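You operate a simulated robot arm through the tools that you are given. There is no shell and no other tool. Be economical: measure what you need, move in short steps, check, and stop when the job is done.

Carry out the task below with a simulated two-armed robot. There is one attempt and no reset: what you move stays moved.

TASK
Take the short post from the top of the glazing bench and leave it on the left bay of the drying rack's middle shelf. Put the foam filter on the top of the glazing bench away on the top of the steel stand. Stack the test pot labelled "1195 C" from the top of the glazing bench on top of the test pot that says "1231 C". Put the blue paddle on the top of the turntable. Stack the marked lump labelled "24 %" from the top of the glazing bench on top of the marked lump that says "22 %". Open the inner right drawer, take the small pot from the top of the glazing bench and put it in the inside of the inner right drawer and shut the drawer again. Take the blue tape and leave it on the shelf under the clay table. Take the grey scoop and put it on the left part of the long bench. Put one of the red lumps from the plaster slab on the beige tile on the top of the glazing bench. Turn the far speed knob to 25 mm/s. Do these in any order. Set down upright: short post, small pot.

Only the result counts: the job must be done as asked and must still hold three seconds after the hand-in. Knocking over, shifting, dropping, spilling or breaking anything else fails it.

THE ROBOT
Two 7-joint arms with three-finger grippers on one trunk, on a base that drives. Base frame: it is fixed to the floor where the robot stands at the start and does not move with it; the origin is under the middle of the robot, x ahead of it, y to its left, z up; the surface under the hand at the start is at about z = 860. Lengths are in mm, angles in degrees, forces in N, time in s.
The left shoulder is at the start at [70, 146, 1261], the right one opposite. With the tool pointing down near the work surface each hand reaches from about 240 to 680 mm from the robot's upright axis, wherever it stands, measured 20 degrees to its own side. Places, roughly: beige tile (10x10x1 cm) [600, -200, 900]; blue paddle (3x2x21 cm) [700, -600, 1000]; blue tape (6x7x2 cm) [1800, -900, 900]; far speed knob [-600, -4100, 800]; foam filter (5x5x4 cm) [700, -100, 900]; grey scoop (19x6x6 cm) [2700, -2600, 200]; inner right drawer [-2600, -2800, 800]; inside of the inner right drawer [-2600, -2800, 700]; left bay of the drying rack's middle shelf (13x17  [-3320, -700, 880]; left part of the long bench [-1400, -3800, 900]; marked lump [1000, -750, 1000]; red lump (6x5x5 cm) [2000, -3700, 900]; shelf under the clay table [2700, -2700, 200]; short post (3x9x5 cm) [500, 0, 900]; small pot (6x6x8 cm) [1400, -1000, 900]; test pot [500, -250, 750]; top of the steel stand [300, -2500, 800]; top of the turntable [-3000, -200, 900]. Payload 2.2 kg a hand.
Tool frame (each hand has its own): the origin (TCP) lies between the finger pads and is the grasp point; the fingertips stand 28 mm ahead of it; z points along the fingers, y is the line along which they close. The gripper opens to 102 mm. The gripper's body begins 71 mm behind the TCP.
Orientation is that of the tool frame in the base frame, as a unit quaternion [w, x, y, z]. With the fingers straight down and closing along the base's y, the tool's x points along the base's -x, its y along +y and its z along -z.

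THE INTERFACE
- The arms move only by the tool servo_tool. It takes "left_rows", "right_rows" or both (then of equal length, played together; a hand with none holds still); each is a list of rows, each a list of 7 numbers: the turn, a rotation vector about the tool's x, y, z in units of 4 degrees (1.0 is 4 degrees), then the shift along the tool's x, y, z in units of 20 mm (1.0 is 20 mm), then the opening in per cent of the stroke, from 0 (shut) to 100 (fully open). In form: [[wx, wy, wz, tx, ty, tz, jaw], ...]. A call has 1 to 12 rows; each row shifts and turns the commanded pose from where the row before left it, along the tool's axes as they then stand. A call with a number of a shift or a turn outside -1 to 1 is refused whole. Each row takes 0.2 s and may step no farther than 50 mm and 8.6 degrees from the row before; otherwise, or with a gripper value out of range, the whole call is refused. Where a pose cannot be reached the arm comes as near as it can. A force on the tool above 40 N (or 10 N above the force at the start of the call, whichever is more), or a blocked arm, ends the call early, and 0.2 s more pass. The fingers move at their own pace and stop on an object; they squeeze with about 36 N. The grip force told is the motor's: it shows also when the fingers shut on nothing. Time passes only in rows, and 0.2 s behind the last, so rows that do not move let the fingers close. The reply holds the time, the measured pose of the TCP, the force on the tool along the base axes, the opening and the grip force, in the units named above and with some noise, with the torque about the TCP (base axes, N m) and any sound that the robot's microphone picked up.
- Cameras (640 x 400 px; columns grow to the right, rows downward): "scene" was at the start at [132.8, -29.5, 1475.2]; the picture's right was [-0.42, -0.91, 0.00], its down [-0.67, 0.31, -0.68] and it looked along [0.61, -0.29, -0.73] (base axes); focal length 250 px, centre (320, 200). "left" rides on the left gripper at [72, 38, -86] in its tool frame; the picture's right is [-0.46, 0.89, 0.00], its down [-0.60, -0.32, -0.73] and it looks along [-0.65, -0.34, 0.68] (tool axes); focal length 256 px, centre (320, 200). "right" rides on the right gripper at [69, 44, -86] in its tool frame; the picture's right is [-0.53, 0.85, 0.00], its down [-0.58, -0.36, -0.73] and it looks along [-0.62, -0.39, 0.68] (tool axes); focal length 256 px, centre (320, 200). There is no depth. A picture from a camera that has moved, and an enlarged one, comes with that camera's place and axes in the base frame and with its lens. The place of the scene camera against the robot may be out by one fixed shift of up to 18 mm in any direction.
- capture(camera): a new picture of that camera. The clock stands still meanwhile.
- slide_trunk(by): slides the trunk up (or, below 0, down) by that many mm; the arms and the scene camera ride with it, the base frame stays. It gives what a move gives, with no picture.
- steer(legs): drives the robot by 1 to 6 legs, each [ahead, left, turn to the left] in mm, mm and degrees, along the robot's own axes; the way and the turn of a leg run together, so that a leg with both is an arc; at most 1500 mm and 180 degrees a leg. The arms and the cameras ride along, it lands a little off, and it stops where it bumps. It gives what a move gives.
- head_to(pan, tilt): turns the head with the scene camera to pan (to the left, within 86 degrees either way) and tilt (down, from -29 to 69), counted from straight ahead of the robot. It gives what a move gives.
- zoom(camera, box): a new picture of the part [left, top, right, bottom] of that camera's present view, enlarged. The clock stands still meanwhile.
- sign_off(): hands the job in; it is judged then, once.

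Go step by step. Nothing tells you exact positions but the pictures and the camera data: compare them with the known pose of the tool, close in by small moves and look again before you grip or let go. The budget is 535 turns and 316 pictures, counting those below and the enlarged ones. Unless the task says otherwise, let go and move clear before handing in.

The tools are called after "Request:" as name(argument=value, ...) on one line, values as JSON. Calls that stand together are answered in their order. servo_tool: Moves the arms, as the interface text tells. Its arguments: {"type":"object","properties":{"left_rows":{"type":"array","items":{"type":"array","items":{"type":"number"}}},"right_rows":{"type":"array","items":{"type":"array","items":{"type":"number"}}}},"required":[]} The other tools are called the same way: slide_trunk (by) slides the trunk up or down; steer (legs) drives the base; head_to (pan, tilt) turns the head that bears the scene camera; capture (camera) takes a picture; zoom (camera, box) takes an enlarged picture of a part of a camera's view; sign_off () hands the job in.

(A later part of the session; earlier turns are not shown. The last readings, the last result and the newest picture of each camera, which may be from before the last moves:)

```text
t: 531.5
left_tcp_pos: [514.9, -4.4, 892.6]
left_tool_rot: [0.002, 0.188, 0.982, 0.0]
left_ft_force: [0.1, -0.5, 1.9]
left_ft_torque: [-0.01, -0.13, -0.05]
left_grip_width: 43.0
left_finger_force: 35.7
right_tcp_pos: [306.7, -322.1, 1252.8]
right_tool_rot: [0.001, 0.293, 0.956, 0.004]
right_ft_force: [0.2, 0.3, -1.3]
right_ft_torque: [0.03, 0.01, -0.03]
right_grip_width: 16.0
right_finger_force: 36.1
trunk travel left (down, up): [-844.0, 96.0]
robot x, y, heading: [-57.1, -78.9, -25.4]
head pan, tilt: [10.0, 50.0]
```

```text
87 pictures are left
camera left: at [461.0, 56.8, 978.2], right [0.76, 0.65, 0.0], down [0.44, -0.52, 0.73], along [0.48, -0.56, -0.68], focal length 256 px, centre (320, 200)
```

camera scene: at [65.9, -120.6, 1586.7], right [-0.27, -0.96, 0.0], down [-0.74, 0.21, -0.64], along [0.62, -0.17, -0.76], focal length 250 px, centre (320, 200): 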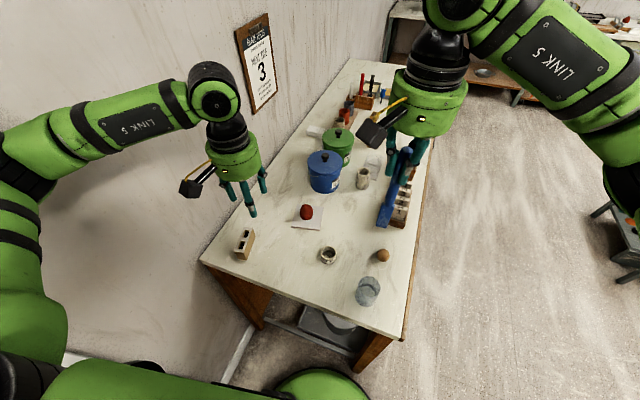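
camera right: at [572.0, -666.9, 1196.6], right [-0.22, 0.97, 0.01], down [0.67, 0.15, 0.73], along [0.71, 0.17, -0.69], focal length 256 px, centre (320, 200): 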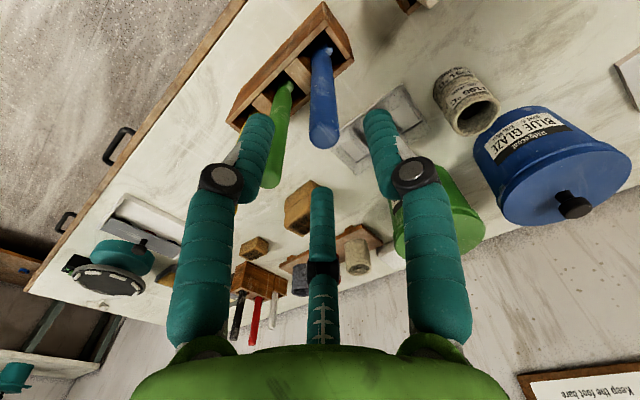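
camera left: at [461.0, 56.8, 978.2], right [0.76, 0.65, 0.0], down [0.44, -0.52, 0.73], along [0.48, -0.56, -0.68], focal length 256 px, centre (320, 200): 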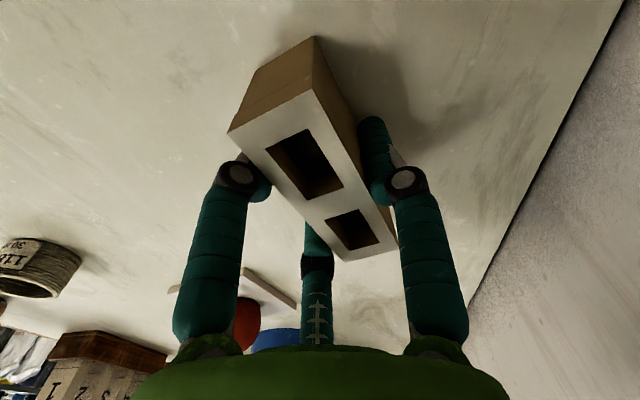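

Post gripped. Lift, back away and turn to look at the far side of the room.

Request:
servo_tool(left_rows=[[0, 0, 0, 0, 0, -1, 0], [0, 0, 0, 0, 0, -1, 0], [0, 0, 0, 0, 0, -1, 0], [0, 0, 0, 0, 0, -1, 0], [0, 0, 0, 0, 0, -1, 0], [0, 0, 0, 0.5, -0.8, -1, 0], [0, 0, 0, 0.5, -0.8, -1, 0], [0, 0, 0, 0.5, -0.8, 0, 0], [0, 0, 0, 0.5, -0.8, 0, 0], [0, 0, 0, 0.5, -0.8, 0, 0]])

Request:
slide_trunk(by=60)

Request:
steer(legs=[[-250, -350, 0], [0, 0, -155]])

Request:
head_to(pan=0, tilt=20)

Request:
capture(camera="scene")

```text
t: 533.7
left_tcp_pos: [432.3, -63.6, 1034.8]
left_tool_rot: [0.004, 0.187, 0.982, 0.002]
left_ft_force: [-0.2, -0.9, -1.0]
left_ft_torque: [0.0, -0.01, 0.01]
left_grip_width: 42.8
left_finger_force: 36.5
right_tcp_pos: [303.4, -324.3, 1252.6]
right_tool_rot: [0.002, 0.294, 0.956, 0.007]
right_ft_force: [0.3, -0.3, -0.6]
right_ft_torque: [0.02, -0.01, 0.0]
right_grip_width: 16.2
right_finger_force: 35.8
trunk travel left (down, up): [-844.0, 96.0]
robot x, y, heading: [-59.5, -75.8, -25.4]
head pan, tilt: [10.0, 50.0]
```

```text
t: 534.7
left_tcp_pos: [435.5, -63.2, 1095.7]
left_tool_rot: [0.003, 0.186, 0.983, 0.003]
left_ft_force: [-0.4, 0.4, -0.7]
left_ft_torque: [0.0, 0.02, 0.01]
left_grip_width: 42.8
left_finger_force: 35.5
right_tcp_pos: [304.2, -327.4, 1311.6]
right_tool_rot: [0.001, 0.294, 0.956, 0.006]
right_ft_force: [0.5, 0.1, -0.4]
right_ft_torque: [0.01, 0.02, 0.03]
right_grip_width: 15.9
right_finger_force: 35.9
trunk travel left (down, up): [-904.0, 36.0]
robot x, y, heading: [-62.0, -78.0, -25.4]
head pan, tilt: [10.0, 50.0]
```

```text
t: 543.7
left_tcp_pos: [-877.6, -514.6, 1092.9]
left_tool_rot: [0.0, 1.0, 0.03, -0.002]
left_ft_force: [-0.7, 0.6, -1.3]
left_ft_torque: [-0.01, 0.02, 0.0]
left_grip_width: 42.6
left_finger_force: 35.4
right_tcp_pos: [-871.4, -223.2, 1311.1]
right_tool_rot: [0.003, 0.997, -0.081, 0.0]
right_ft_force: [0.0, -0.1, -0.5]
right_ft_torque: [-0.01, 0.02, 0.0]
right_grip_width: 16.3
right_finger_force: 35.6
trunk travel left (down, up): [-904.0, 36.0]
robot x, y, heading: [-434.2, -288.9, 179.3]
head pan, tilt: [10.0, 50.0]
```

```text
t: 544.7
left_tcp_pos: [-878.2, -514.4, 1091.3]
left_tool_rot: [0.001, 1.0, 0.03, -0.001]
left_ft_force: [0.0, 0.1, -2.0]
left_ft_torque: [0.0, 0.0, 0.01]
left_grip_width: 42.7
left_finger_force: 35.9
right_tcp_pos: [-871.6, -221.8, 1311.1]
right_tool_rot: [0.004, 0.997, -0.081, 0.001]
right_ft_force: [-1.3, -0.4, 0.5]
right_ft_torque: [0.01, -0.02, -0.03]
right_grip_width: 15.9
right_finger_force: 35.4
trunk travel left (down, up): [-904.0, 36.0]
robot x, y, heading: [-435.7, -289.8, 179.1]
head pan, tilt: [0.0, 20.0]
```

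```text
86 pictures are left
camera scene: at [-567.6, -281.9, 1621.9], right [0.01, 1.0, 0.0], down [0.34, 0.0, -0.94], along [-0.94, 0.01, -0.34], focal length 250 px, centre (320, 200)
```

scene: 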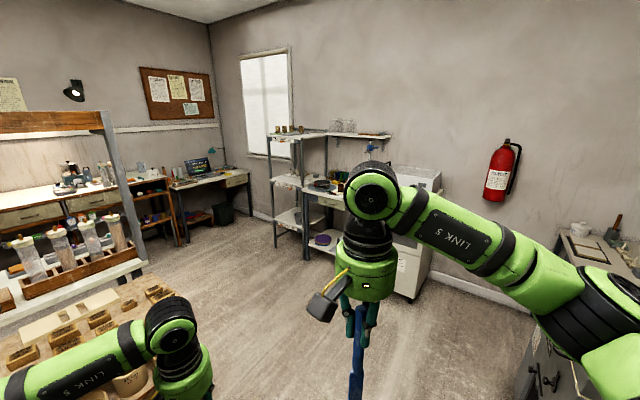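

Request:
steer(legs=[[1450, 140, 0], [0, 0, -35]])

Request:
head_to(pan=5, tilt=30)

Request:
capture(camera="scene")

```text
t: 553.6
left_tcp_pos: [-2378.3, -364.1, 1090.6]
left_tool_rot: [-0.001, 0.964, -0.267, -0.001]
left_ft_force: [0.3, -0.3, -1.1]
left_ft_torque: [0.07, -0.04, 0.01]
left_grip_width: 42.9
left_finger_force: 36.3
right_tcp_pos: [-2207.8, -126.9, 1311.1]
right_tool_rot: [0.003, 0.929, -0.371, -0.001]
right_ft_force: [0.1, 0.2, -1.2]
right_ft_torque: [0.02, 0.0, 0.01]
right_grip_width: 16.3
right_finger_force: 36.0
trunk travel left (down, up): [-904.0, 36.0]
robot x, y, heading: [-1884.2, -427.2, 145.0]
head pan, tilt: [0.0, 20.0]
```

```text
t: 554.3
left_tcp_pos: [-2377.7, -364.6, 1092.5]
left_tool_rot: [0.001, 0.964, -0.268, -0.001]
left_ft_force: [0.6, -1.0, -1.8]
left_ft_torque: [0.03, -0.02, -0.01]
left_grip_width: 43.0
left_finger_force: 36.0
right_tcp_pos: [-2207.9, -127.1, 1311.4]
right_tool_rot: [0.004, 0.929, -0.371, -0.001]
right_ft_force: [1.0, 0.1, -0.7]
right_ft_torque: [0.02, 0.0, -0.01]
right_grip_width: 16.2
right_finger_force: 35.7
trunk travel left (down, up): [-904.0, 36.0]
robot x, y, heading: [-1886.3, -427.6, 144.7]
head pan, tilt: [5.0, 30.0]
```

```text
85 pictures are left
camera scene: at [-1992.8, -349.3, 1606.0], right [0.5, 0.87, 0.0], down [0.43, -0.25, -0.87], along [-0.75, 0.43, -0.5], focal length 250 px, centre (320, 200)
```

scene: 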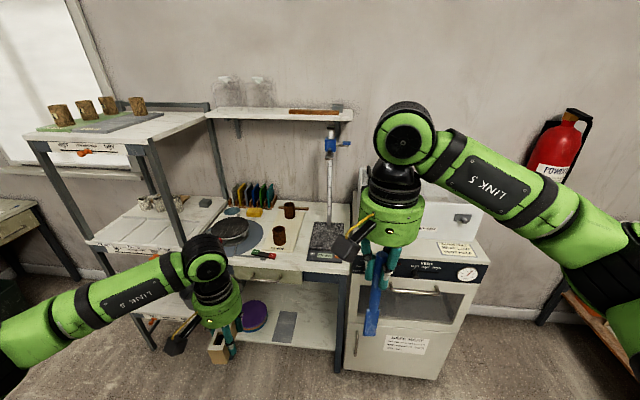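

Request:
zoom(camera="scene", box=[80, 170, 240, 270])

Request:
zoom(camera="scene", box=[190, 170, 360, 290])

```text
4.00 times, centred on (160, 220) of scene
camera zoom: at [-1992.8, -349.3, 1606.0], right [0.5, 0.87, 0.0], down [0.43, -0.25, -0.87], along [-0.75, 0.43, -0.5], focal length 1001 px, centre (960, 120)
```

zoom: 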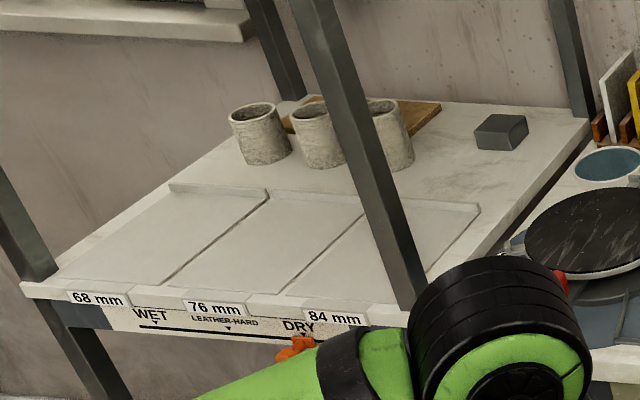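

```text
3.33 times, centred on (275, 230) of scene
camera zoom: at [-1992.8, -349.3, 1606.0], right [0.5, 0.87, 0.0], down [0.43, -0.25, -0.87], along [-0.75, 0.43, -0.5], focal length 834 px, centre (470, 100)
```

zoom: 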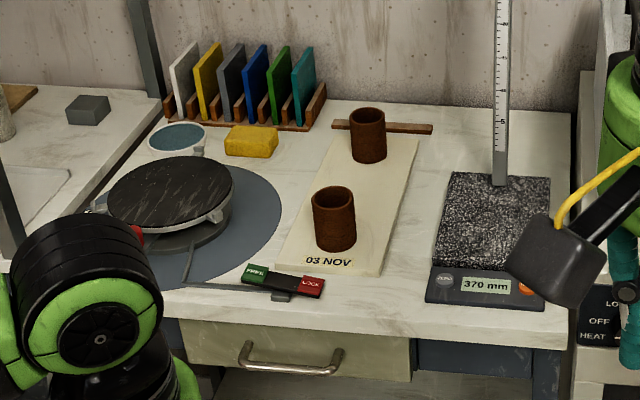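

Rack's left bay (68 mm) and the turntable are in view. First the paddle: lower the trunk, extend the right hand and tip the paddle toward horizontal.

Request:
slide_trunk(by=-200)

Request:
servo_tool(right_rows=[[0, 0, 0, -1, 0, 0, 0], [0, 0, 0, -1, 0, 0, 0], [0, 0, 0, -1, 0, 0, 0], [0, 0, 0, -1, 0, 0, 0], [0, 0, 0, -1, 0, 0, 0], [0, 0, 0, -1, 0, 0, 0], [0, 0, 0, -1, 0, 0, 0], [0, -1, 0, 0, 0, 0, 0], [0, -1, 0, 0, 0, 0, 0], [0, -1, 0, 0, 0, 0, 0], [0, -1, 0, 0, 0, 0, 0], [0, -1, 0, 0, 0, 0, 0]])

Request:
servo_tool(right_rows=[[0, -1, 0, 0, 0, 0, 0], [0, -1, 0, 0, 0, 0, 0], [0, -1, 0, 0, 0, 0, 0], [0, -1, 0, 0, 0, 0, 0], [0, -1, 0, 0, 0, 0, 0], [0, -1, 0, 0, 0, 0, 0], [0, -1, 0, 0, 0, 0, 0], [0, -1, 0, 0, 0, 0, 0], [0, -1, 0, 0, 0, 0, 0], [0, -1, 0, 0, 0, 0, 0], [0, -1, 0, 0, 0, 0, 0], [0, -1, 0, 0, 0, 0, 0]])

Request:
capture(camera="scene")

```text
t: 556.5
left_tcp_pos: [-2378.2, -363.7, 892.2]
left_tool_rot: [0.0, 0.964, -0.267, -0.001]
left_ft_force: [-0.5, 0.4, -1.1]
left_ft_torque: [0.01, -0.05, -0.03]
left_grip_width: 43.0
left_finger_force: 35.5
right_tcp_pos: [-2207.7, -126.7, 1110.7]
right_tool_rot: [0.004, 0.929, -0.371, -0.001]
right_ft_force: [-0.4, -0.6, -1.4]
right_ft_torque: [-0.02, -0.02, 0.0]
right_grip_width: 16.4
right_finger_force: 36.1
trunk travel left (down, up): [-704.0, 236.0]
robot x, y, heading: [-1880.9, -428.7, 145.1]
head pan, tilt: [5.0, 30.0]
```

```text
t: 559.1
left_tcp_pos: [-2378.8, -364.6, 892.6]
left_tool_rot: [0.0, 0.964, -0.267, -0.001]
left_ft_force: [-0.4, -0.7, -1.3]
left_ft_torque: [0.03, -0.02, -0.03]
left_grip_width: 43.0
left_finger_force: 36.6
right_tcp_pos: [-2309.3, -29.6, 1111.0]
right_tool_rot: [-0.061, 0.914, -0.367, -0.162]
right_ft_force: [0.2, 0.5, -0.7]
right_ft_torque: [0.01, -0.04, -0.01]
right_grip_width: 16.1
right_finger_force: 36.2
trunk travel left (down, up): [-704.0, 236.0]
robot x, y, heading: [-1887.7, -431.7, 145.2]
head pan, tilt: [5.0, 30.0]
```

```text
t: 561.7
left_tcp_pos: [-2377.2, -363.4, 893.6]
left_tool_rot: [0.0, 0.964, -0.267, -0.001]
left_ft_force: [-0.5, 0.3, -0.4]
left_ft_torque: [0.02, 0.0, 0.03]
left_grip_width: 42.8
left_finger_force: 36.5
right_tcp_pos: [-2307.2, -30.8, 1110.3]
right_tool_rot: [-0.204, 0.769, -0.309, -0.521]
right_ft_force: [0.0, 0.2, 0.3]
right_ft_torque: [-0.02, -0.04, 0.0]
right_grip_width: 16.2
right_finger_force: 35.7
trunk travel left (down, up): [-704.0, 236.0]
robot x, y, heading: [-1885.2, -428.2, 145.4]
head pan, tilt: [5.0, 30.0]
```

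```text
82 pictures are left
camera scene: at [-1992.9, -349.3, 1405.9], right [0.5, 0.87, 0.0], down [0.43, -0.25, -0.87], along [-0.75, 0.43, -0.5], focal length 250 px, centre (320, 200)
```

scene: 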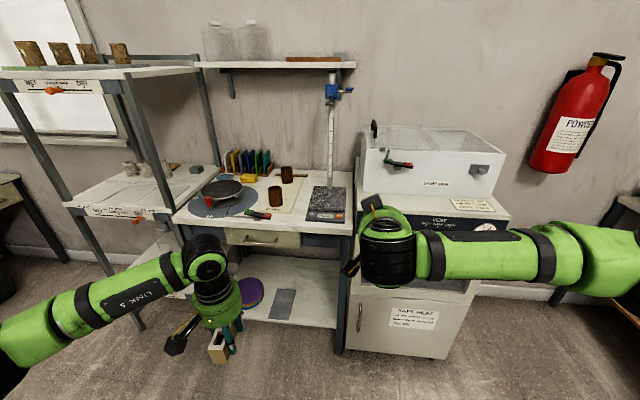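

Request:
servo_tool(left_rows=[[0, 0, 0, 1, 0, 0, 0], [0, 0, 0, 1, 0, 0, 0], [0, 0, 0, 1, 0, 0, 0], [0, 0, 0, 1, 0, 0, 0], [0, 0, 0, 1, 0, 0, 0], [0, 0, 0, 1, 0, 0, 0]], right_rows=[[0, -1, 0, 0, 0, 0, 0], [0, -1, 0, 0, 0, 0, 0], [0, -1, 0, 0, 0, 0, 0], [0, 0, 0, 0, 0, 0, 0], [0, 0, 0, 0, 0, 0, 0], [0, 0, 0, 0, 0, 0, 0]])

Request:
steer(legs=[[150, 590, 0], [150, 0, 0]])

Request:
capture(camera="right")

Request:
capture(camera="scene")

```text
t: 563.1
left_tcp_pos: [-2274.1, -425.6, 891.8]
left_tool_rot: [-0.001, 0.964, -0.267, -0.001]
left_ft_force: [0.2, -1.1, -0.5]
left_ft_torque: [0.01, -0.01, 0.0]
left_grip_width: 42.9
left_finger_force: 35.7
right_tcp_pos: [-2309.8, -30.4, 1111.0]
right_tool_rot: [-0.237, 0.71, -0.288, -0.597]
right_ft_force: [-0.3, 0.5, -0.1]
right_ft_torque: [-0.05, -0.03, -0.04]
right_grip_width: 16.4
right_finger_force: 36.1
trunk travel left (down, up): [-704.0, 236.0]
robot x, y, heading: [-1883.8, -427.6, 145.3]
head pan, tilt: [5.0, 30.0]
```

```text
t: 567.5
left_tcp_pos: [-2855.9, -737.5, 894.1]
left_tool_rot: [0.0, 0.964, -0.266, -0.002]
left_ft_force: [0.2, 0.0, -1.0]
left_ft_torque: [-0.03, 0.03, -0.03]
left_grip_width: 42.8
left_finger_force: 36.1
right_tcp_pos: [-2891.7, -344.0, 1112.0]
right_tool_rot: [-0.235, 0.71, -0.286, -0.598]
right_ft_force: [0.8, -0.3, -0.1]
right_ft_torque: [0.01, -0.02, -0.01]
right_grip_width: 16.5
right_finger_force: 35.9
trunk travel left (down, up): [-704.0, 236.0]
robot x, y, heading: [-2465.9, -736.6, 145.3]
head pan, tilt: [5.0, 30.0]
```

```text
81 pictures are left
camera right: at [-2849.6, -441.7, 1060.2], right [-0.65, -0.55, 0.53], down [0.7, -0.16, 0.69], along [-0.29, 0.82, 0.49], focal length 256 px, centre (320, 200)
```

right: 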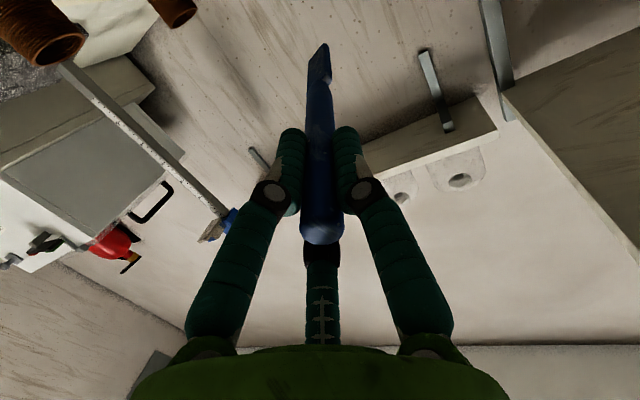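

```text
80 pictures are left
camera scene: at [-2573.1, -661.5, 1406.2], right [0.5, 0.87, 0.0], down [0.43, -0.25, -0.87], along [-0.75, 0.43, -0.5], focal length 250 px, centre (320, 200)
```

scene: 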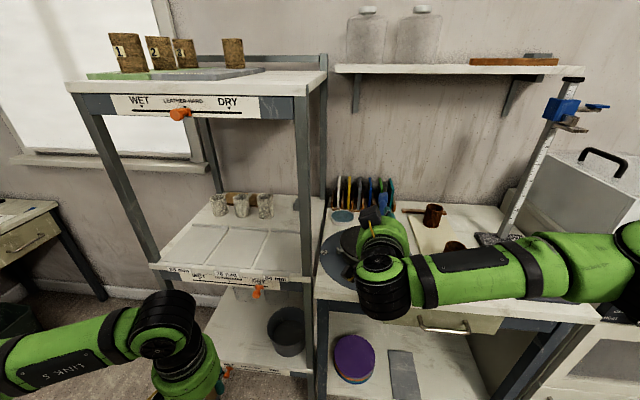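

Request:
steer(legs=[[91, 0, 0]])

Request:
slide_trunk(by=-110)

Request:
capture(camera="scene")

Request:
capture(camera="right")

```text
t: 568.6
left_tcp_pos: [-2928.9, -686.7, 894.4]
left_tool_rot: [0.0, 0.964, -0.268, -0.001]
left_ft_force: [0.1, -0.1, -1.5]
left_ft_torque: [-0.03, 0.0, 0.0]
left_grip_width: 42.9
left_finger_force: 35.6
right_tcp_pos: [-2964.3, -291.4, 1111.4]
right_tool_rot: [-0.235, 0.711, -0.286, -0.598]
right_ft_force: [0.1, -0.5, 0.0]
right_ft_torque: [-0.07, -0.01, -0.02]
right_grip_width: 16.8
right_finger_force: 36.3
trunk travel left (down, up): [-704.0, 236.0]
robot x, y, heading: [-2540.1, -682.9, 145.1]
head pan, tilt: [5.0, 30.0]
```

```text
t: 570.0
left_tcp_pos: [-2928.4, -687.9, 783.4]
left_tool_rot: [0.0, 0.964, -0.267, -0.001]
left_ft_force: [0.2, -0.2, -0.9]
left_ft_torque: [0.01, 0.01, 0.01]
left_grip_width: 43.0
left_finger_force: 35.7
right_tcp_pos: [-2963.9, -290.4, 1000.9]
right_tool_rot: [-0.236, 0.71, -0.286, -0.598]
right_ft_force: [-0.1, 0.4, -1.2]
right_ft_torque: [-0.03, -0.01, -0.05]
right_grip_width: 16.6
right_finger_force: 35.5
trunk travel left (down, up): [-594.0, 346.0]
robot x, y, heading: [-2535.5, -687.8, 145.1]
head pan, tilt: [5.0, 30.0]
```

```text
79 pictures are left
camera scene: at [-2647.2, -610.1, 1296.0], right [0.5, 0.87, 0.0], down [0.43, -0.25, -0.87], along [-0.75, 0.43, -0.5], focal length 250 px, centre (320, 200)
```

scene: 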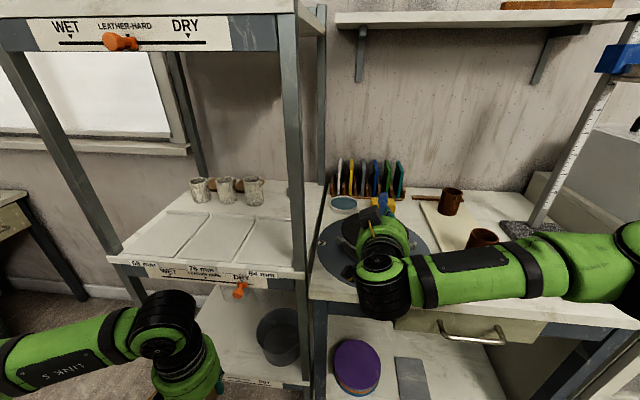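

```text
78 pictures are left
camera right: at [-2923.3, -390.6, 949.8], right [-0.65, -0.55, 0.53], down [0.7, -0.16, 0.69], along [-0.29, 0.82, 0.49], focal length 256 px, centre (320, 200)
```

right: 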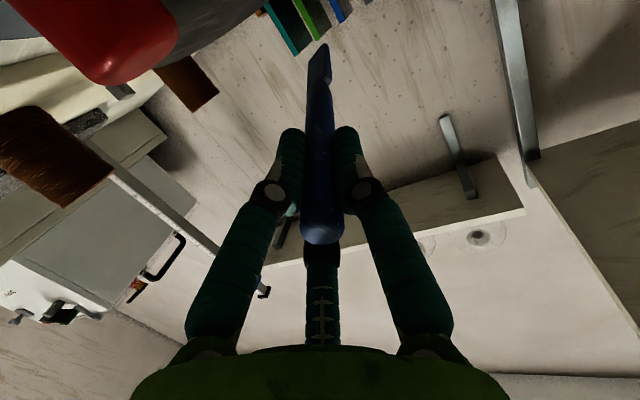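

Request:
zoom(camera="scene", box=[290, 180, 450, 300])

```text
3.33 times, centred on (370, 240) of scene
camera zoom: at [-2647.2, -610.1, 1296.0], right [0.5, 0.87, 0.0], down [0.43, -0.25, -0.87], along [-0.75, 0.43, -0.5], focal length 834 px, centre (153, 67)
```

zoom: 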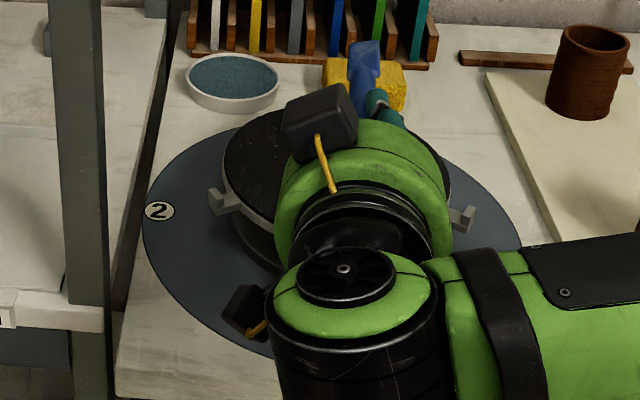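

The red lever sits under my hand's approach line, so I shift the paddle 35 mm left and a bit back to pass beside it.

Request:
steer(legs=[[-23, 42, 0]])

Request:
slide_trunk(by=-25)

Request:
capture(camera="right")

Request:
zoom(camera="scene", box=[290, 150, 450, 270])

```text
t: 570.9
left_tcp_pos: [-2934.9, -733.4, 783.7]
left_tool_rot: [0.0, 0.963, -0.268, 0.0]
left_ft_force: [-0.4, 0.4, -1.0]
left_ft_torque: [-0.02, 0.01, -0.02]
left_grip_width: 42.8
left_finger_force: 35.7
right_tcp_pos: [-2969.3, -338.7, 1000.4]
right_tool_rot: [-0.236, 0.711, -0.287, -0.598]
right_ft_force: [-0.1, 0.2, -0.8]
right_ft_torque: [-0.04, 0.0, -0.03]
right_grip_width: 16.7
right_finger_force: 36.2
trunk travel left (down, up): [-594.0, 346.0]
robot x, y, heading: [-2541.6, -734.2, 144.9]
head pan, tilt: [5.0, 30.0]
```

```text
t: 571.6
left_tcp_pos: [-2935.7, -733.4, 757.7]
left_tool_rot: [-0.001, 0.964, -0.268, -0.001]
left_ft_force: [-0.1, 0.1, -1.1]
left_ft_torque: [0.04, -0.03, 0.02]
left_grip_width: 42.6
left_finger_force: 36.0
right_tcp_pos: [-2968.5, -338.7, 976.5]
right_tool_rot: [-0.236, 0.71, -0.287, -0.598]
right_ft_force: [-0.2, 0.0, -0.1]
right_ft_torque: [-0.01, -0.03, 0.02]
right_grip_width: 16.5
right_finger_force: 35.8
trunk travel left (down, up): [-569.0, 371.0]
robot x, y, heading: [-2542.9, -738.1, 145.1]
head pan, tilt: [5.0, 30.0]
```

```text
76 pictures are left
camera right: at [-2928.1, -437.6, 924.6], right [-0.65, -0.55, 0.53], down [0.7, -0.16, 0.69], along [-0.29, 0.82, 0.49], focal length 256 px, centre (320, 200)
```

right: 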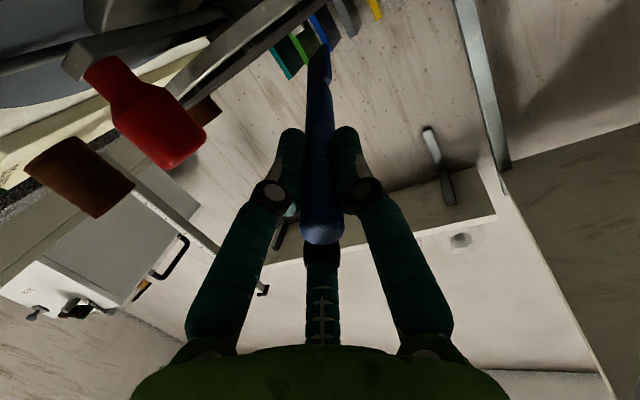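

```text
3.33 times, centred on (370, 210) of scene
camera zoom: at [-2652.2, -657.5, 1270.9], right [0.5, 0.87, 0.0], down [0.43, -0.25, -0.87], along [-0.75, 0.43, -0.5], focal length 834 px, centre (153, 167)
```

zoom: 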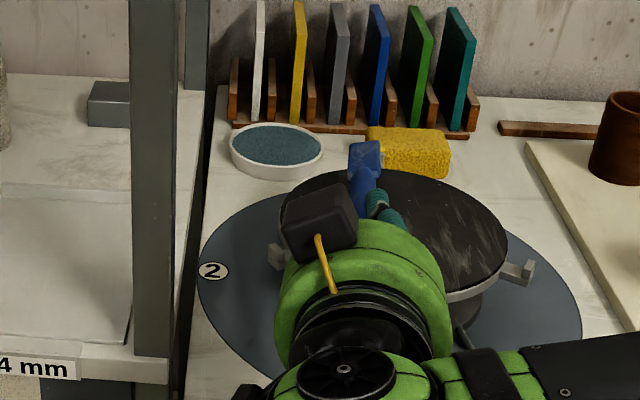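

Request:
slide_trunk(by=-24)

Request:
slide_trunk(by=-6)

Request:
zoom(camera="scene", box=[290, 130, 450, 250])

```text
t: 572.3
left_tcp_pos: [-2934.9, -733.6, 732.7]
left_tool_rot: [0.0, 0.964, -0.267, -0.001]
left_ft_force: [0.0, 0.0, -0.6]
left_ft_torque: [0.02, -0.02, 0.0]
left_grip_width: 42.9
left_finger_force: 36.3
right_tcp_pos: [-2969.5, -338.1, 953.8]
right_tool_rot: [-0.236, 0.709, -0.287, -0.599]
right_ft_force: [-2.0, 0.2, 1.2]
right_ft_torque: [0.31, 0.4, 0.06]
right_grip_width: 16.3
right_finger_force: 36.1
trunk travel left (down, up): [-545.0, 395.0]
robot x, y, heading: [-2542.4, -735.3, 145.3]
head pan, tilt: [5.0, 30.0]
```

```text
t: 572.9
left_tcp_pos: [-2933.4, -733.9, 728.8]
left_tool_rot: [-0.002, 0.964, -0.267, 0.0]
left_ft_force: [0.4, 0.4, -1.1]
left_ft_torque: [0.01, -0.01, -0.01]
left_grip_width: 42.9
left_finger_force: 35.6
right_tcp_pos: [-2968.4, -338.1, 948.0]
right_tool_rot: [-0.236, 0.709, -0.287, -0.6]
right_ft_force: [1.0, 0.1, 6.0]
right_ft_torque: [0.7, 0.84, 0.0]
right_grip_width: 16.2
right_finger_force: 36.3
trunk travel left (down, up): [-539.0, 401.0]
robot x, y, heading: [-2545.8, -736.0, 145.2]
head pan, tilt: [5.0, 30.0]
```

```text
3.33 times, centred on (370, 190) of scene
camera zoom: at [-2651.5, -658.2, 1241.1], right [0.5, 0.87, 0.0], down [0.43, -0.25, -0.87], along [-0.75, 0.43, -0.5], focal length 834 px, centre (153, 233)
```

zoom: 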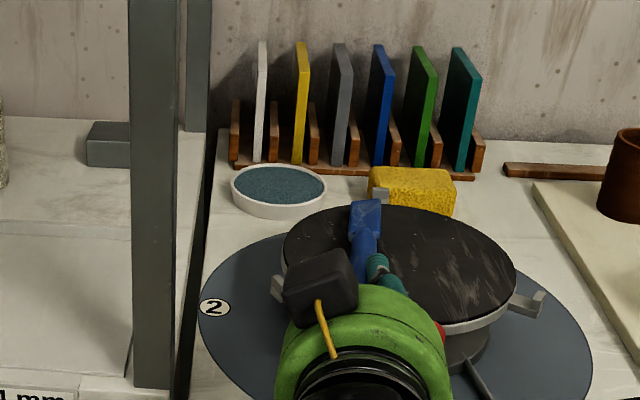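

Request:
servo_tool(right_rows=[[0, 0, 0, 0, 0, 0, 20], [0, 0, 0, 0, 0, 0, 25], [0, 0, 0, 0, 0, 0, 32], [0, 0, 0, 0, 0, 0, 38], [0, 0, 0, 0, 0, 0, 38]])

Request:
capture(camera="right")

Request:
zoom(camera="scene", box=[330, 150, 430, 240])

```text
t: 574.1
left_tcp_pos: [-2934.1, -734.2, 727.7]
left_tool_rot: [-0.001, 0.964, -0.267, 0.0]
left_ft_force: [0.2, 0.8, -1.2]
left_ft_torque: [0.01, -0.01, -0.02]
left_grip_width: 42.6
left_finger_force: 36.3
right_tcp_pos: [-2968.0, -336.5, 946.8]
right_tool_rot: [-0.235, 0.711, -0.286, -0.598]
right_ft_force: [-0.1, 0.1, 0.0]
right_ft_torque: [-0.01, -0.02, 0.01]
right_grip_width: 38.8
right_finger_force: 0.2
trunk travel left (down, up): [-539.0, 401.0]
robot x, y, heading: [-2544.1, -735.7, 145.2]
head pan, tilt: [5.0, 30.0]
```

```text
73 pictures are left
camera right: at [-2928.3, -437.4, 894.5], right [-0.65, -0.55, 0.53], down [0.7, -0.16, 0.69], along [-0.29, 0.82, 0.49], focal length 256 px, centre (320, 200)
```

right: 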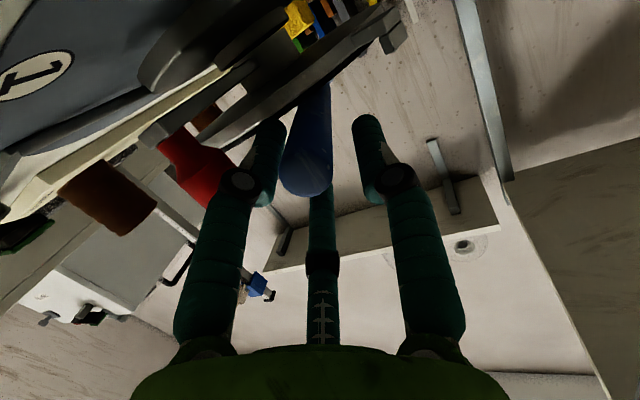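

```text
4.44 times, centred on (380, 195) of scene
camera zoom: at [-2652.5, -657.3, 1240.9], right [0.5, 0.87, 0.0], down [0.43, -0.25, -0.87], along [-0.75, 0.43, -0.5], focal length 1113 px, centre (53, 222)
```

zoom: 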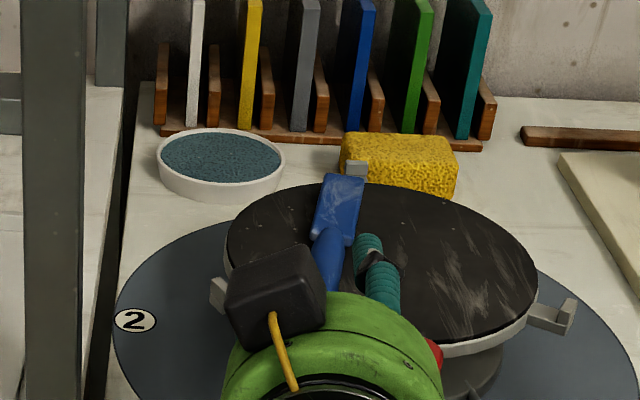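

Request:
steer(legs=[[-148, 22, 0]])

Request:
capture(camera="scene")

```text
t: 575.4
left_tcp_pos: [-2826.8, -834.8, 728.8]
left_tool_rot: [0.0, 0.964, -0.267, -0.001]
left_ft_force: [0.1, 0.8, -1.0]
left_ft_torque: [0.02, 0.02, -0.03]
left_grip_width: 42.7
left_finger_force: 35.7
right_tcp_pos: [-2860.3, -439.9, 946.2]
right_tool_rot: [-0.236, 0.71, -0.287, -0.598]
right_ft_force: [-0.2, -0.8, 0.6]
right_ft_torque: [-0.01, -0.01, -0.01]
right_grip_width: 38.9
right_finger_force: 0.0
trunk travel left (down, up): [-539.0, 401.0]
robot x, y, heading: [-2435.8, -836.0, 145.2]
head pan, tilt: [5.0, 30.0]
```

```text
71 pictures are left
camera scene: at [-2543.5, -759.7, 1241.0], right [0.5, 0.87, 0.0], down [0.43, -0.25, -0.87], along [-0.75, 0.43, -0.5], focal length 250 px, centre (320, 200)
```

scene: 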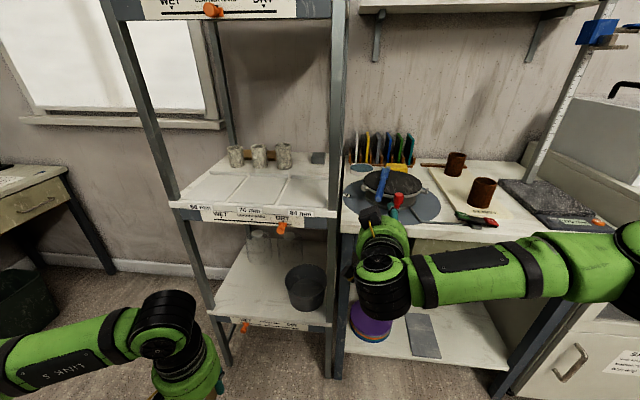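

Request:
zoom(camera="scene", box=[335, 140, 455, 230])

Request:
zoom(camera="scene", box=[160, 130, 340, 250])

```text
4.44 times, centred on (395, 185) of scene
camera zoom: at [-2543.5, -759.7, 1241.0], right [0.5, 0.87, 0.0], down [0.43, -0.25, -0.87], along [-0.75, 0.43, -0.5], focal length 1113 px, centre (-13, 267)
```

zoom: 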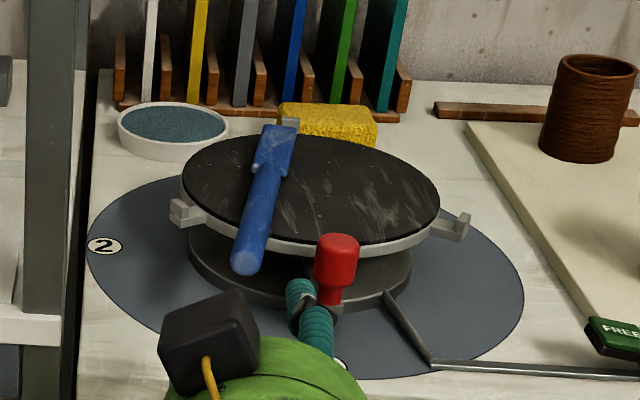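

```text
3.33 times, centred on (250, 190) of scene
camera zoom: at [-2543.5, -759.7, 1241.0], right [0.5, 0.87, 0.0], down [0.43, -0.25, -0.87], along [-0.75, 0.43, -0.5], focal length 834 px, centre (553, 233)
```

zoom: 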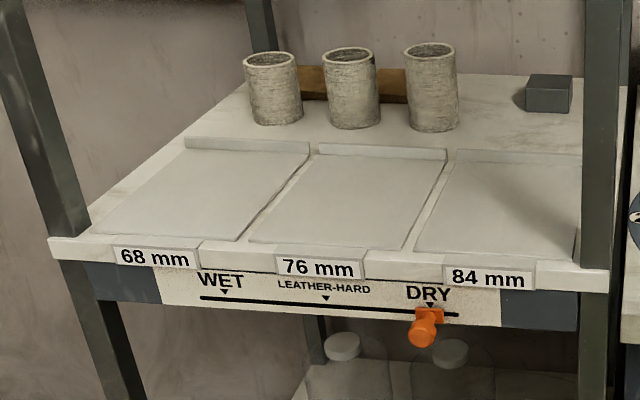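

Paddle rests on the turntable. Now turn the right hand back down and tuck it away, then place the post.

Request:
servo_tool(right_rows=[[0, 1, 0, 0, 0, 0, 38], [0, 1, 0, 0, 0, 0, 38], [0, 1, 0, 0, 0, 0, 38], [0, 1, 0, 0, 0, 0, 38], [0, 1, 0, 0, 0, 0, 38], [0, 1, 0, 0, 0, 0, 38], [0, 1, 0, 0, 0, 0, 38], [0, 1, 0, 0, 0, 0, 38], [0, 1, 0, 0, 0, 0, 38], [0, 1, 0, 0, 0, 0, 38], [0, 1, 0, 0, 0, 0, 38], [0, 1, 0, 0, 0, 0, 38]])

Request:
servo_tool(right_rows=[[0, 1, 0, 0, 0, 0, 38], [0, 1, 0, 0, 0, 0, 38], [0, 1, 0, 0, 0, 0, 38], [0, 1, 0, 0, 0, 0, 38], [0, 1, 0, 0, 0, 0, 38], [0, 1, 0, 0, 0, 0, 38], [0, 1, 0, 0, 0, 0, 38], [0, 1, 0, 0, 0, 0, 38], [0, 0, 0, 1, 0, -1, 38], [0, 0, 0, 1, 0, -1, 38], [0, 0, 0, 1, 0, -1, 38], [0, 0, 0, 1, 0, -1, 38]])

Request:
servo_tool(right_rows=[[0, 0, 0, 1, -0.7, -1, 38], [0, 0, 0, 1, -0.7, -1, 38], [0, 0, 0, 1, -0.7, 0, 38], [0, 0, 0, 1, -0.7, 0, 38], [0, 0, 0, 1, -0.7, 0, 38], [0, 0, 0, 1, -0.7, 0, 38], [0, 0, 0, 1, -0.7, 0, 38], [0, 0, 0, 0, -0.7, 0, 38], [0, 0, 0, 0, -0.7, 0, 38]])

```text
t: 578.0
left_tcp_pos: [-2826.9, -835.7, 726.6]
left_tool_rot: [-0.001, 0.964, -0.268, -0.001]
left_ft_force: [0.4, -0.3, -1.0]
left_ft_torque: [0.01, 0.0, -0.02]
left_grip_width: 43.0
left_finger_force: 35.0
right_tcp_pos: [-2861.3, -439.4, 945.9]
right_tool_rot: [-0.098, 0.892, -0.358, -0.256]
right_ft_force: [0.5, -0.4, -0.7]
right_ft_torque: [0.0, -0.02, -0.01]
right_grip_width: 38.8
right_finger_force: 0.2
trunk travel left (down, up): [-539.0, 401.0]
robot x, y, heading: [-2436.0, -838.4, 145.4]
head pan, tilt: [5.0, 30.0]
```

```text
t: 580.6
left_tcp_pos: [-2826.1, -836.6, 728.2]
left_tool_rot: [-0.001, 0.964, -0.267, -0.001]
left_ft_force: [0.6, -1.1, -1.2]
left_ft_torque: [0.02, 0.01, 0.01]
left_grip_width: 42.6
left_finger_force: 36.3
right_tcp_pos: [-2800.2, -495.9, 1026.8]
right_tool_rot: [0.003, 0.929, -0.371, 0.0]
right_ft_force: [-0.2, -0.3, -0.4]
right_ft_torque: [0.01, -0.01, -0.02]
right_grip_width: 39.0
right_finger_force: 0.0
trunk travel left (down, up): [-539.0, 401.0]
robot x, y, heading: [-2433.1, -835.7, 145.3]
head pan, tilt: [5.0, 30.0]
```

```text
t: 582.6
left_tcp_pos: [-2826.9, -835.7, 727.9]
left_tool_rot: [-0.001, 0.964, -0.267, -0.002]
left_ft_force: [-0.2, -0.6, -0.6]
left_ft_torque: [-0.03, 0.01, -0.05]
left_grip_width: 42.5
left_finger_force: 35.8
right_tcp_pos: [-2613.6, -499.3, 1066.2]
right_tool_rot: [0.005, 0.929, -0.371, -0.002]
right_ft_force: [-0.2, 0.5, -0.3]
right_ft_torque: [0.01, 0.04, -0.01]
right_grip_width: 38.6
right_finger_force: 0.1
trunk travel left (down, up): [-539.0, 401.0]
robot x, y, heading: [-2435.3, -837.3, 145.2]
head pan, tilt: [5.0, 30.0]
```

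Request:
slide_trunk(by=220)

Request:
steer(legs=[[300, 168, 0]])

Request:
capture(camera="left")

Request:
head_to(pan=20, tilt=40)

Request:
capture(camera="scene")

```text
t: 585.0
left_tcp_pos: [-2826.5, -835.4, 948.3]
left_tool_rot: [-0.001, 0.964, -0.267, 0.0]
left_ft_force: [-0.2, -1.7, -0.8]
left_ft_torque: [0.01, 0.03, 0.01]
left_grip_width: 43.0
left_finger_force: 36.4
right_tcp_pos: [-2614.4, -500.1, 1285.5]
right_tool_rot: [0.004, 0.928, -0.372, -0.001]
right_ft_force: [0.5, 0.0, -0.1]
right_ft_torque: [-0.02, -0.01, 0.0]
right_grip_width: 38.7
right_finger_force: 0.0
trunk travel left (down, up): [-759.0, 181.0]
robot x, y, heading: [-2436.9, -834.7, 144.9]
head pan, tilt: [5.0, 30.0]
```

```text
t: 587.2
left_tcp_pos: [-3168.3, -802.4, 948.3]
left_tool_rot: [-0.001, 0.964, -0.267, -0.001]
left_ft_force: [0.1, 0.3, -2.1]
left_ft_torque: [0.0, 0.02, -0.04]
left_grip_width: 42.9
left_finger_force: 35.5
right_tcp_pos: [-2955.5, -466.6, 1285.3]
right_tool_rot: [0.004, 0.929, -0.371, -0.002]
right_ft_force: [-0.2, 1.1, -1.0]
right_ft_torque: [-0.01, 0.02, 0.01]
right_grip_width: 38.7
right_finger_force: 0.0
trunk travel left (down, up): [-759.0, 181.0]
robot x, y, heading: [-2777.7, -802.8, 145.0]
head pan, tilt: [5.0, 30.0]
```

```text
68 pictures are left
camera left: at [-3124.6, -873.1, 1034.3], right [-0.85, -0.52, 0.0], down [-0.35, 0.58, 0.73], along [-0.38, 0.63, -0.68], focal length 256 px, centre (320, 200)
```

left: 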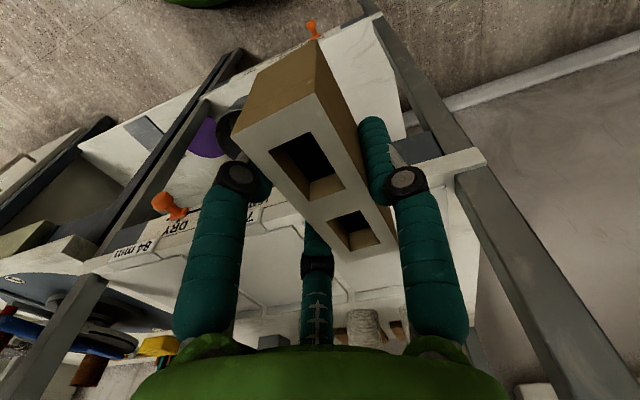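

```text
t: 588.0
left_tcp_pos: [-3168.3, -801.5, 947.6]
left_tool_rot: [0.0, 0.964, -0.267, 0.0]
left_ft_force: [-0.3, -0.3, -1.6]
left_ft_torque: [-0.01, -0.01, 0.0]
left_grip_width: 42.7
left_finger_force: 35.9
right_tcp_pos: [-2957.2, -465.5, 1285.9]
right_tool_rot: [0.004, 0.928, -0.372, 0.0]
right_ft_force: [0.0, -0.6, -0.5]
right_ft_torque: [0.01, 0.05, 0.02]
right_grip_width: 38.6
right_finger_force: 0.0
trunk travel left (down, up): [-759.0, 181.0]
robot x, y, heading: [-2778.4, -806.1, 145.2]
head pan, tilt: [20.0, 40.0]
```

```text
67 pictures are left
camera scene: at [-2890.9, -749.0, 1445.6], right [0.26, 0.97, 0.0], down [0.62, -0.16, -0.77], along [-0.74, 0.2, -0.64], focal length 250 px, centre (320, 200)
```

scene: 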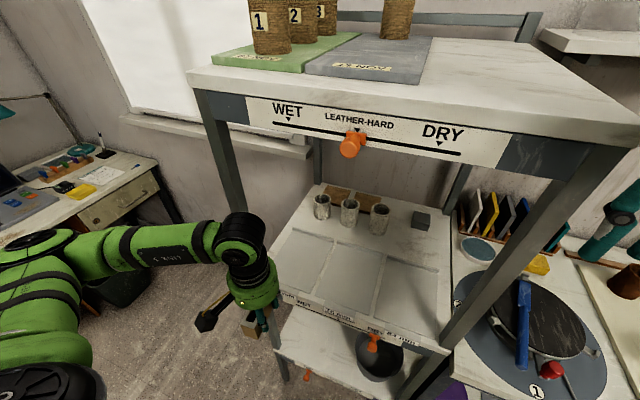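

Request:
slide_trunk(by=-15)

Request:
servo_tool(left_rows=[[0, 0, 0, -0.97, 0.05, 0, 0], [0, 0, 0, -0.97, 0.05, 0, 0], [0, 0, 0, -0.97, 0, 0, 0], [0, 0, 0, -0.97, 0, 0, 0], [0, 0, 0, -0.97, 0, 0, 0]])

Request:
capture(camera="scene")

Request:
capture(camera="left")

```text
t: 588.6
left_tcp_pos: [-3168.0, -802.4, 933.1]
left_tool_rot: [0.0, 0.964, -0.267, -0.002]
left_ft_force: [0.8, 0.5, -1.3]
left_ft_torque: [-0.01, 0.03, 0.02]
left_grip_width: 43.0
left_finger_force: 35.8
right_tcp_pos: [-2955.9, -465.6, 1270.7]
right_tool_rot: [0.003, 0.928, -0.371, -0.001]
right_ft_force: [2.1, -1.3, -1.9]
right_ft_torque: [0.0, 0.12, 0.0]
right_grip_width: 38.8
right_finger_force: 0.0
trunk travel left (down, up): [-744.0, 196.0]
robot x, y, heading: [-2778.8, -802.6, 145.3]
head pan, tilt: [20.0, 40.0]
```

```text
t: 589.8
left_tcp_pos: [-3252.7, -754.2, 933.6]
left_tool_rot: [-0.001, 0.964, -0.267, -0.001]
left_ft_force: [0.3, -0.1, -0.6]
left_ft_torque: [0.0, 0.0, 0.02]
left_grip_width: 42.8
left_finger_force: 35.9
right_tcp_pos: [-2956.1, -466.7, 1270.2]
right_tool_rot: [0.003, 0.928, -0.372, -0.002]
right_ft_force: [2.1, -0.9, -1.0]
right_ft_torque: [0.03, 0.11, 0.01]
right_grip_width: 38.8
right_finger_force: 0.1
trunk travel left (down, up): [-744.0, 196.0]
robot x, y, heading: [-2775.8, -806.0, 145.1]
head pan, tilt: [20.0, 40.0]
```

```text
66 pictures are left
camera scene: at [-2889.6, -749.4, 1430.7], right [0.26, 0.97, 0.0], down [0.62, -0.16, -0.77], along [-0.74, 0.2, -0.64], focal length 250 px, centre (320, 200)
```

scene: 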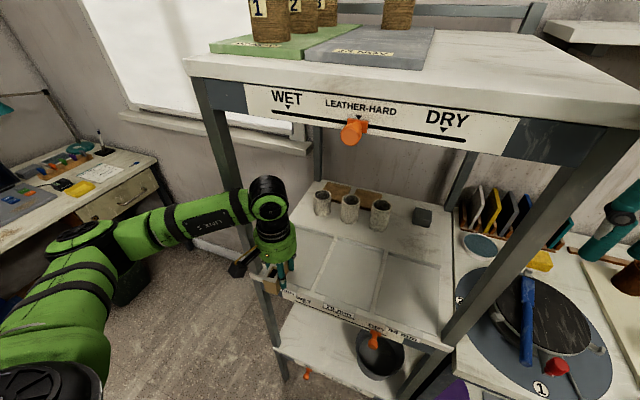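

```text
65 pictures are left
camera left: at [-3209.2, -824.7, 1019.3], right [-0.85, -0.52, 0.0], down [-0.35, 0.58, 0.73], along [-0.38, 0.63, -0.68], focal length 256 px, centre (320, 200)
```

left: 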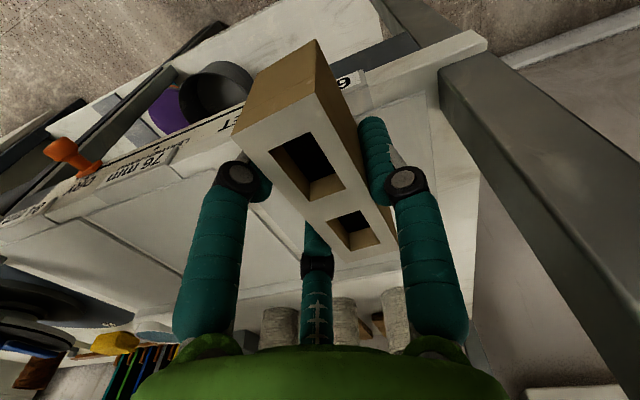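

Request:
servo_tool(right_rows=[[0, 0, 0, 1, 0, 0, 38], [0, 0, 0, 1, 0, 0, 38], [0, 0, 0, 1, 0, 0, 38]])

Request:
servo_tool(left_rows=[[0, 0, 0, -0.97, 0, 0, 0], [0, 0, 0, -0.97, 0, 0, 0], [0, 0, 0, -0.97, 0, 0, 0], [0, 0, 0, -0.9, 0, 0, 0]])

Request:
capture(camera="left")

Request:
zoom(camera="scene", box=[230, 170, 390, 310])

```text
t: 590.6
left_tcp_pos: [-3252.2, -754.8, 933.0]
left_tool_rot: [-0.001, 0.964, -0.267, 0.0]
left_ft_force: [0.3, -0.1, -0.9]
left_ft_torque: [-0.01, -0.02, -0.02]
left_grip_width: 43.0
left_finger_force: 35.8
right_tcp_pos: [-2912.4, -508.1, 1270.8]
right_tool_rot: [0.004, 0.929, -0.371, -0.002]
right_ft_force: [-0.6, -0.5, -0.1]
right_ft_torque: [0.04, -0.01, -0.01]
right_grip_width: 38.9
right_finger_force: 0.1
trunk travel left (down, up): [-744.0, 196.0]
robot x, y, heading: [-2774.5, -801.6, 145.3]
head pan, tilt: [20.0, 40.0]
```

```text
t: 591.8
left_tcp_pos: [-3268.5, -727.5, 944.8]
left_tool_rot: [0.003, 0.958, -0.287, -0.012]
left_ft_force: [0.2, 0.5, -0.6]
left_ft_torque: [0.01, -0.01, 0.04]
left_grip_width: 42.8
left_finger_force: 35.4
right_tcp_pos: [-2868.0, -523.8, 1280.5]
right_tool_rot: [0.005, 0.929, -0.369, -0.019]
right_ft_force: [1.3, -0.1, 0.2]
right_ft_torque: [0.0, 0.08, -0.04]
right_grip_width: 39.0
right_finger_force: 0.0
trunk travel left (down, up): [-744.0, 196.0]
robot x, y, heading: [-2773.7, -803.0, 145.7]
head pan, tilt: [20.0, 40.0]
stopped in row 4 (left hand): the arm was blocked; the commanded pose is now the measured one
```

```text
64 pictures are left
camera left: at [-3227.3, -800.2, 1029.9], right [-0.87, -0.49, 0.02], down [-0.31, 0.6, 0.74], along [-0.37, 0.64, -0.67], focal length 256 px, centre (320, 200)
```

left: 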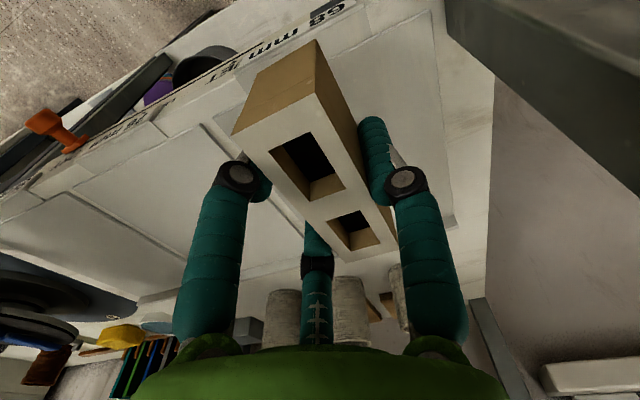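

```text
2.86 times, centred on (310, 240) of scene
camera zoom: at [-2839.4, -767.0, 1436.4], right [0.25, 0.97, 0.0], down [0.59, -0.15, -0.79], along [-0.76, 0.2, -0.61], focal length 715 px, centre (349, 86)
```

zoom: 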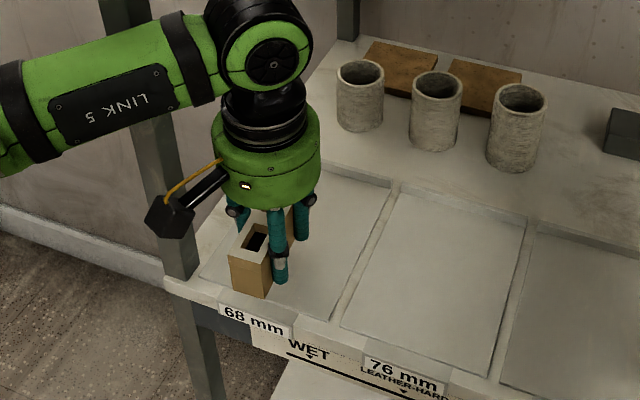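

The forearm touched the rack's front leg; I back out, move the robot right so the forearm comes in straighter.

Request:
servo_tool(left_rows=[[0, 0, 0, 0.9, 0, 0, 0], [0, 0, 0, 0.97, 0, 0, 0], [0, 0, 0, 0.97, 0, 0, 0], [0, 0, 0, 0.97, 0, 0, 0], [0, 0, 0, 0.97, 0, 0, 0], [0, 0, 0, 0.97, 0, 0, 0], [0, 0, 0, 0.97, 0, 0, 0], [0, 0, 0, 0.97, 0, 0, 0], [0, 0, 0, 0, 0, 0, 0]])

Request:
capture(camera="scene")

```text
t: 593.8
left_tcp_pos: [-3176.8, -800.3, 925.9]
left_tool_rot: [0.004, 0.96, -0.28, 0.009]
left_ft_force: [0.0, -0.4, -1.8]
left_ft_torque: [-0.01, 0.0, 0.02]
left_grip_width: 42.4
left_finger_force: 35.4
right_tcp_pos: [-2912.4, -506.7, 1270.9]
right_tool_rot: [0.003, 0.929, -0.37, -0.002]
right_ft_force: [0.3, 0.4, 0.3]
right_ft_torque: [0.0, 0.01, 0.0]
right_grip_width: 38.8
right_finger_force: 0.0
trunk travel left (down, up): [-744.0, 196.0]
robot x, y, heading: [-2776.9, -805.7, 145.5]
head pan, tilt: [20.0, 40.0]
```

```text
62 pictures are left
camera scene: at [-2889.4, -749.5, 1430.5], right [0.25, 0.97, 0.0], down [0.62, -0.16, -0.77], along [-0.74, 0.19, -0.64], focal length 250 px, centre (320, 200)
```

scene: 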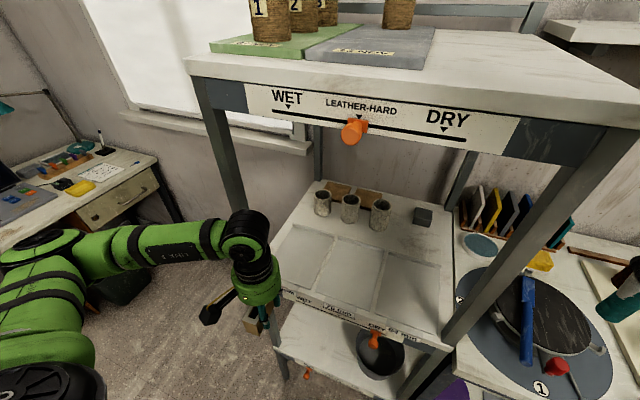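

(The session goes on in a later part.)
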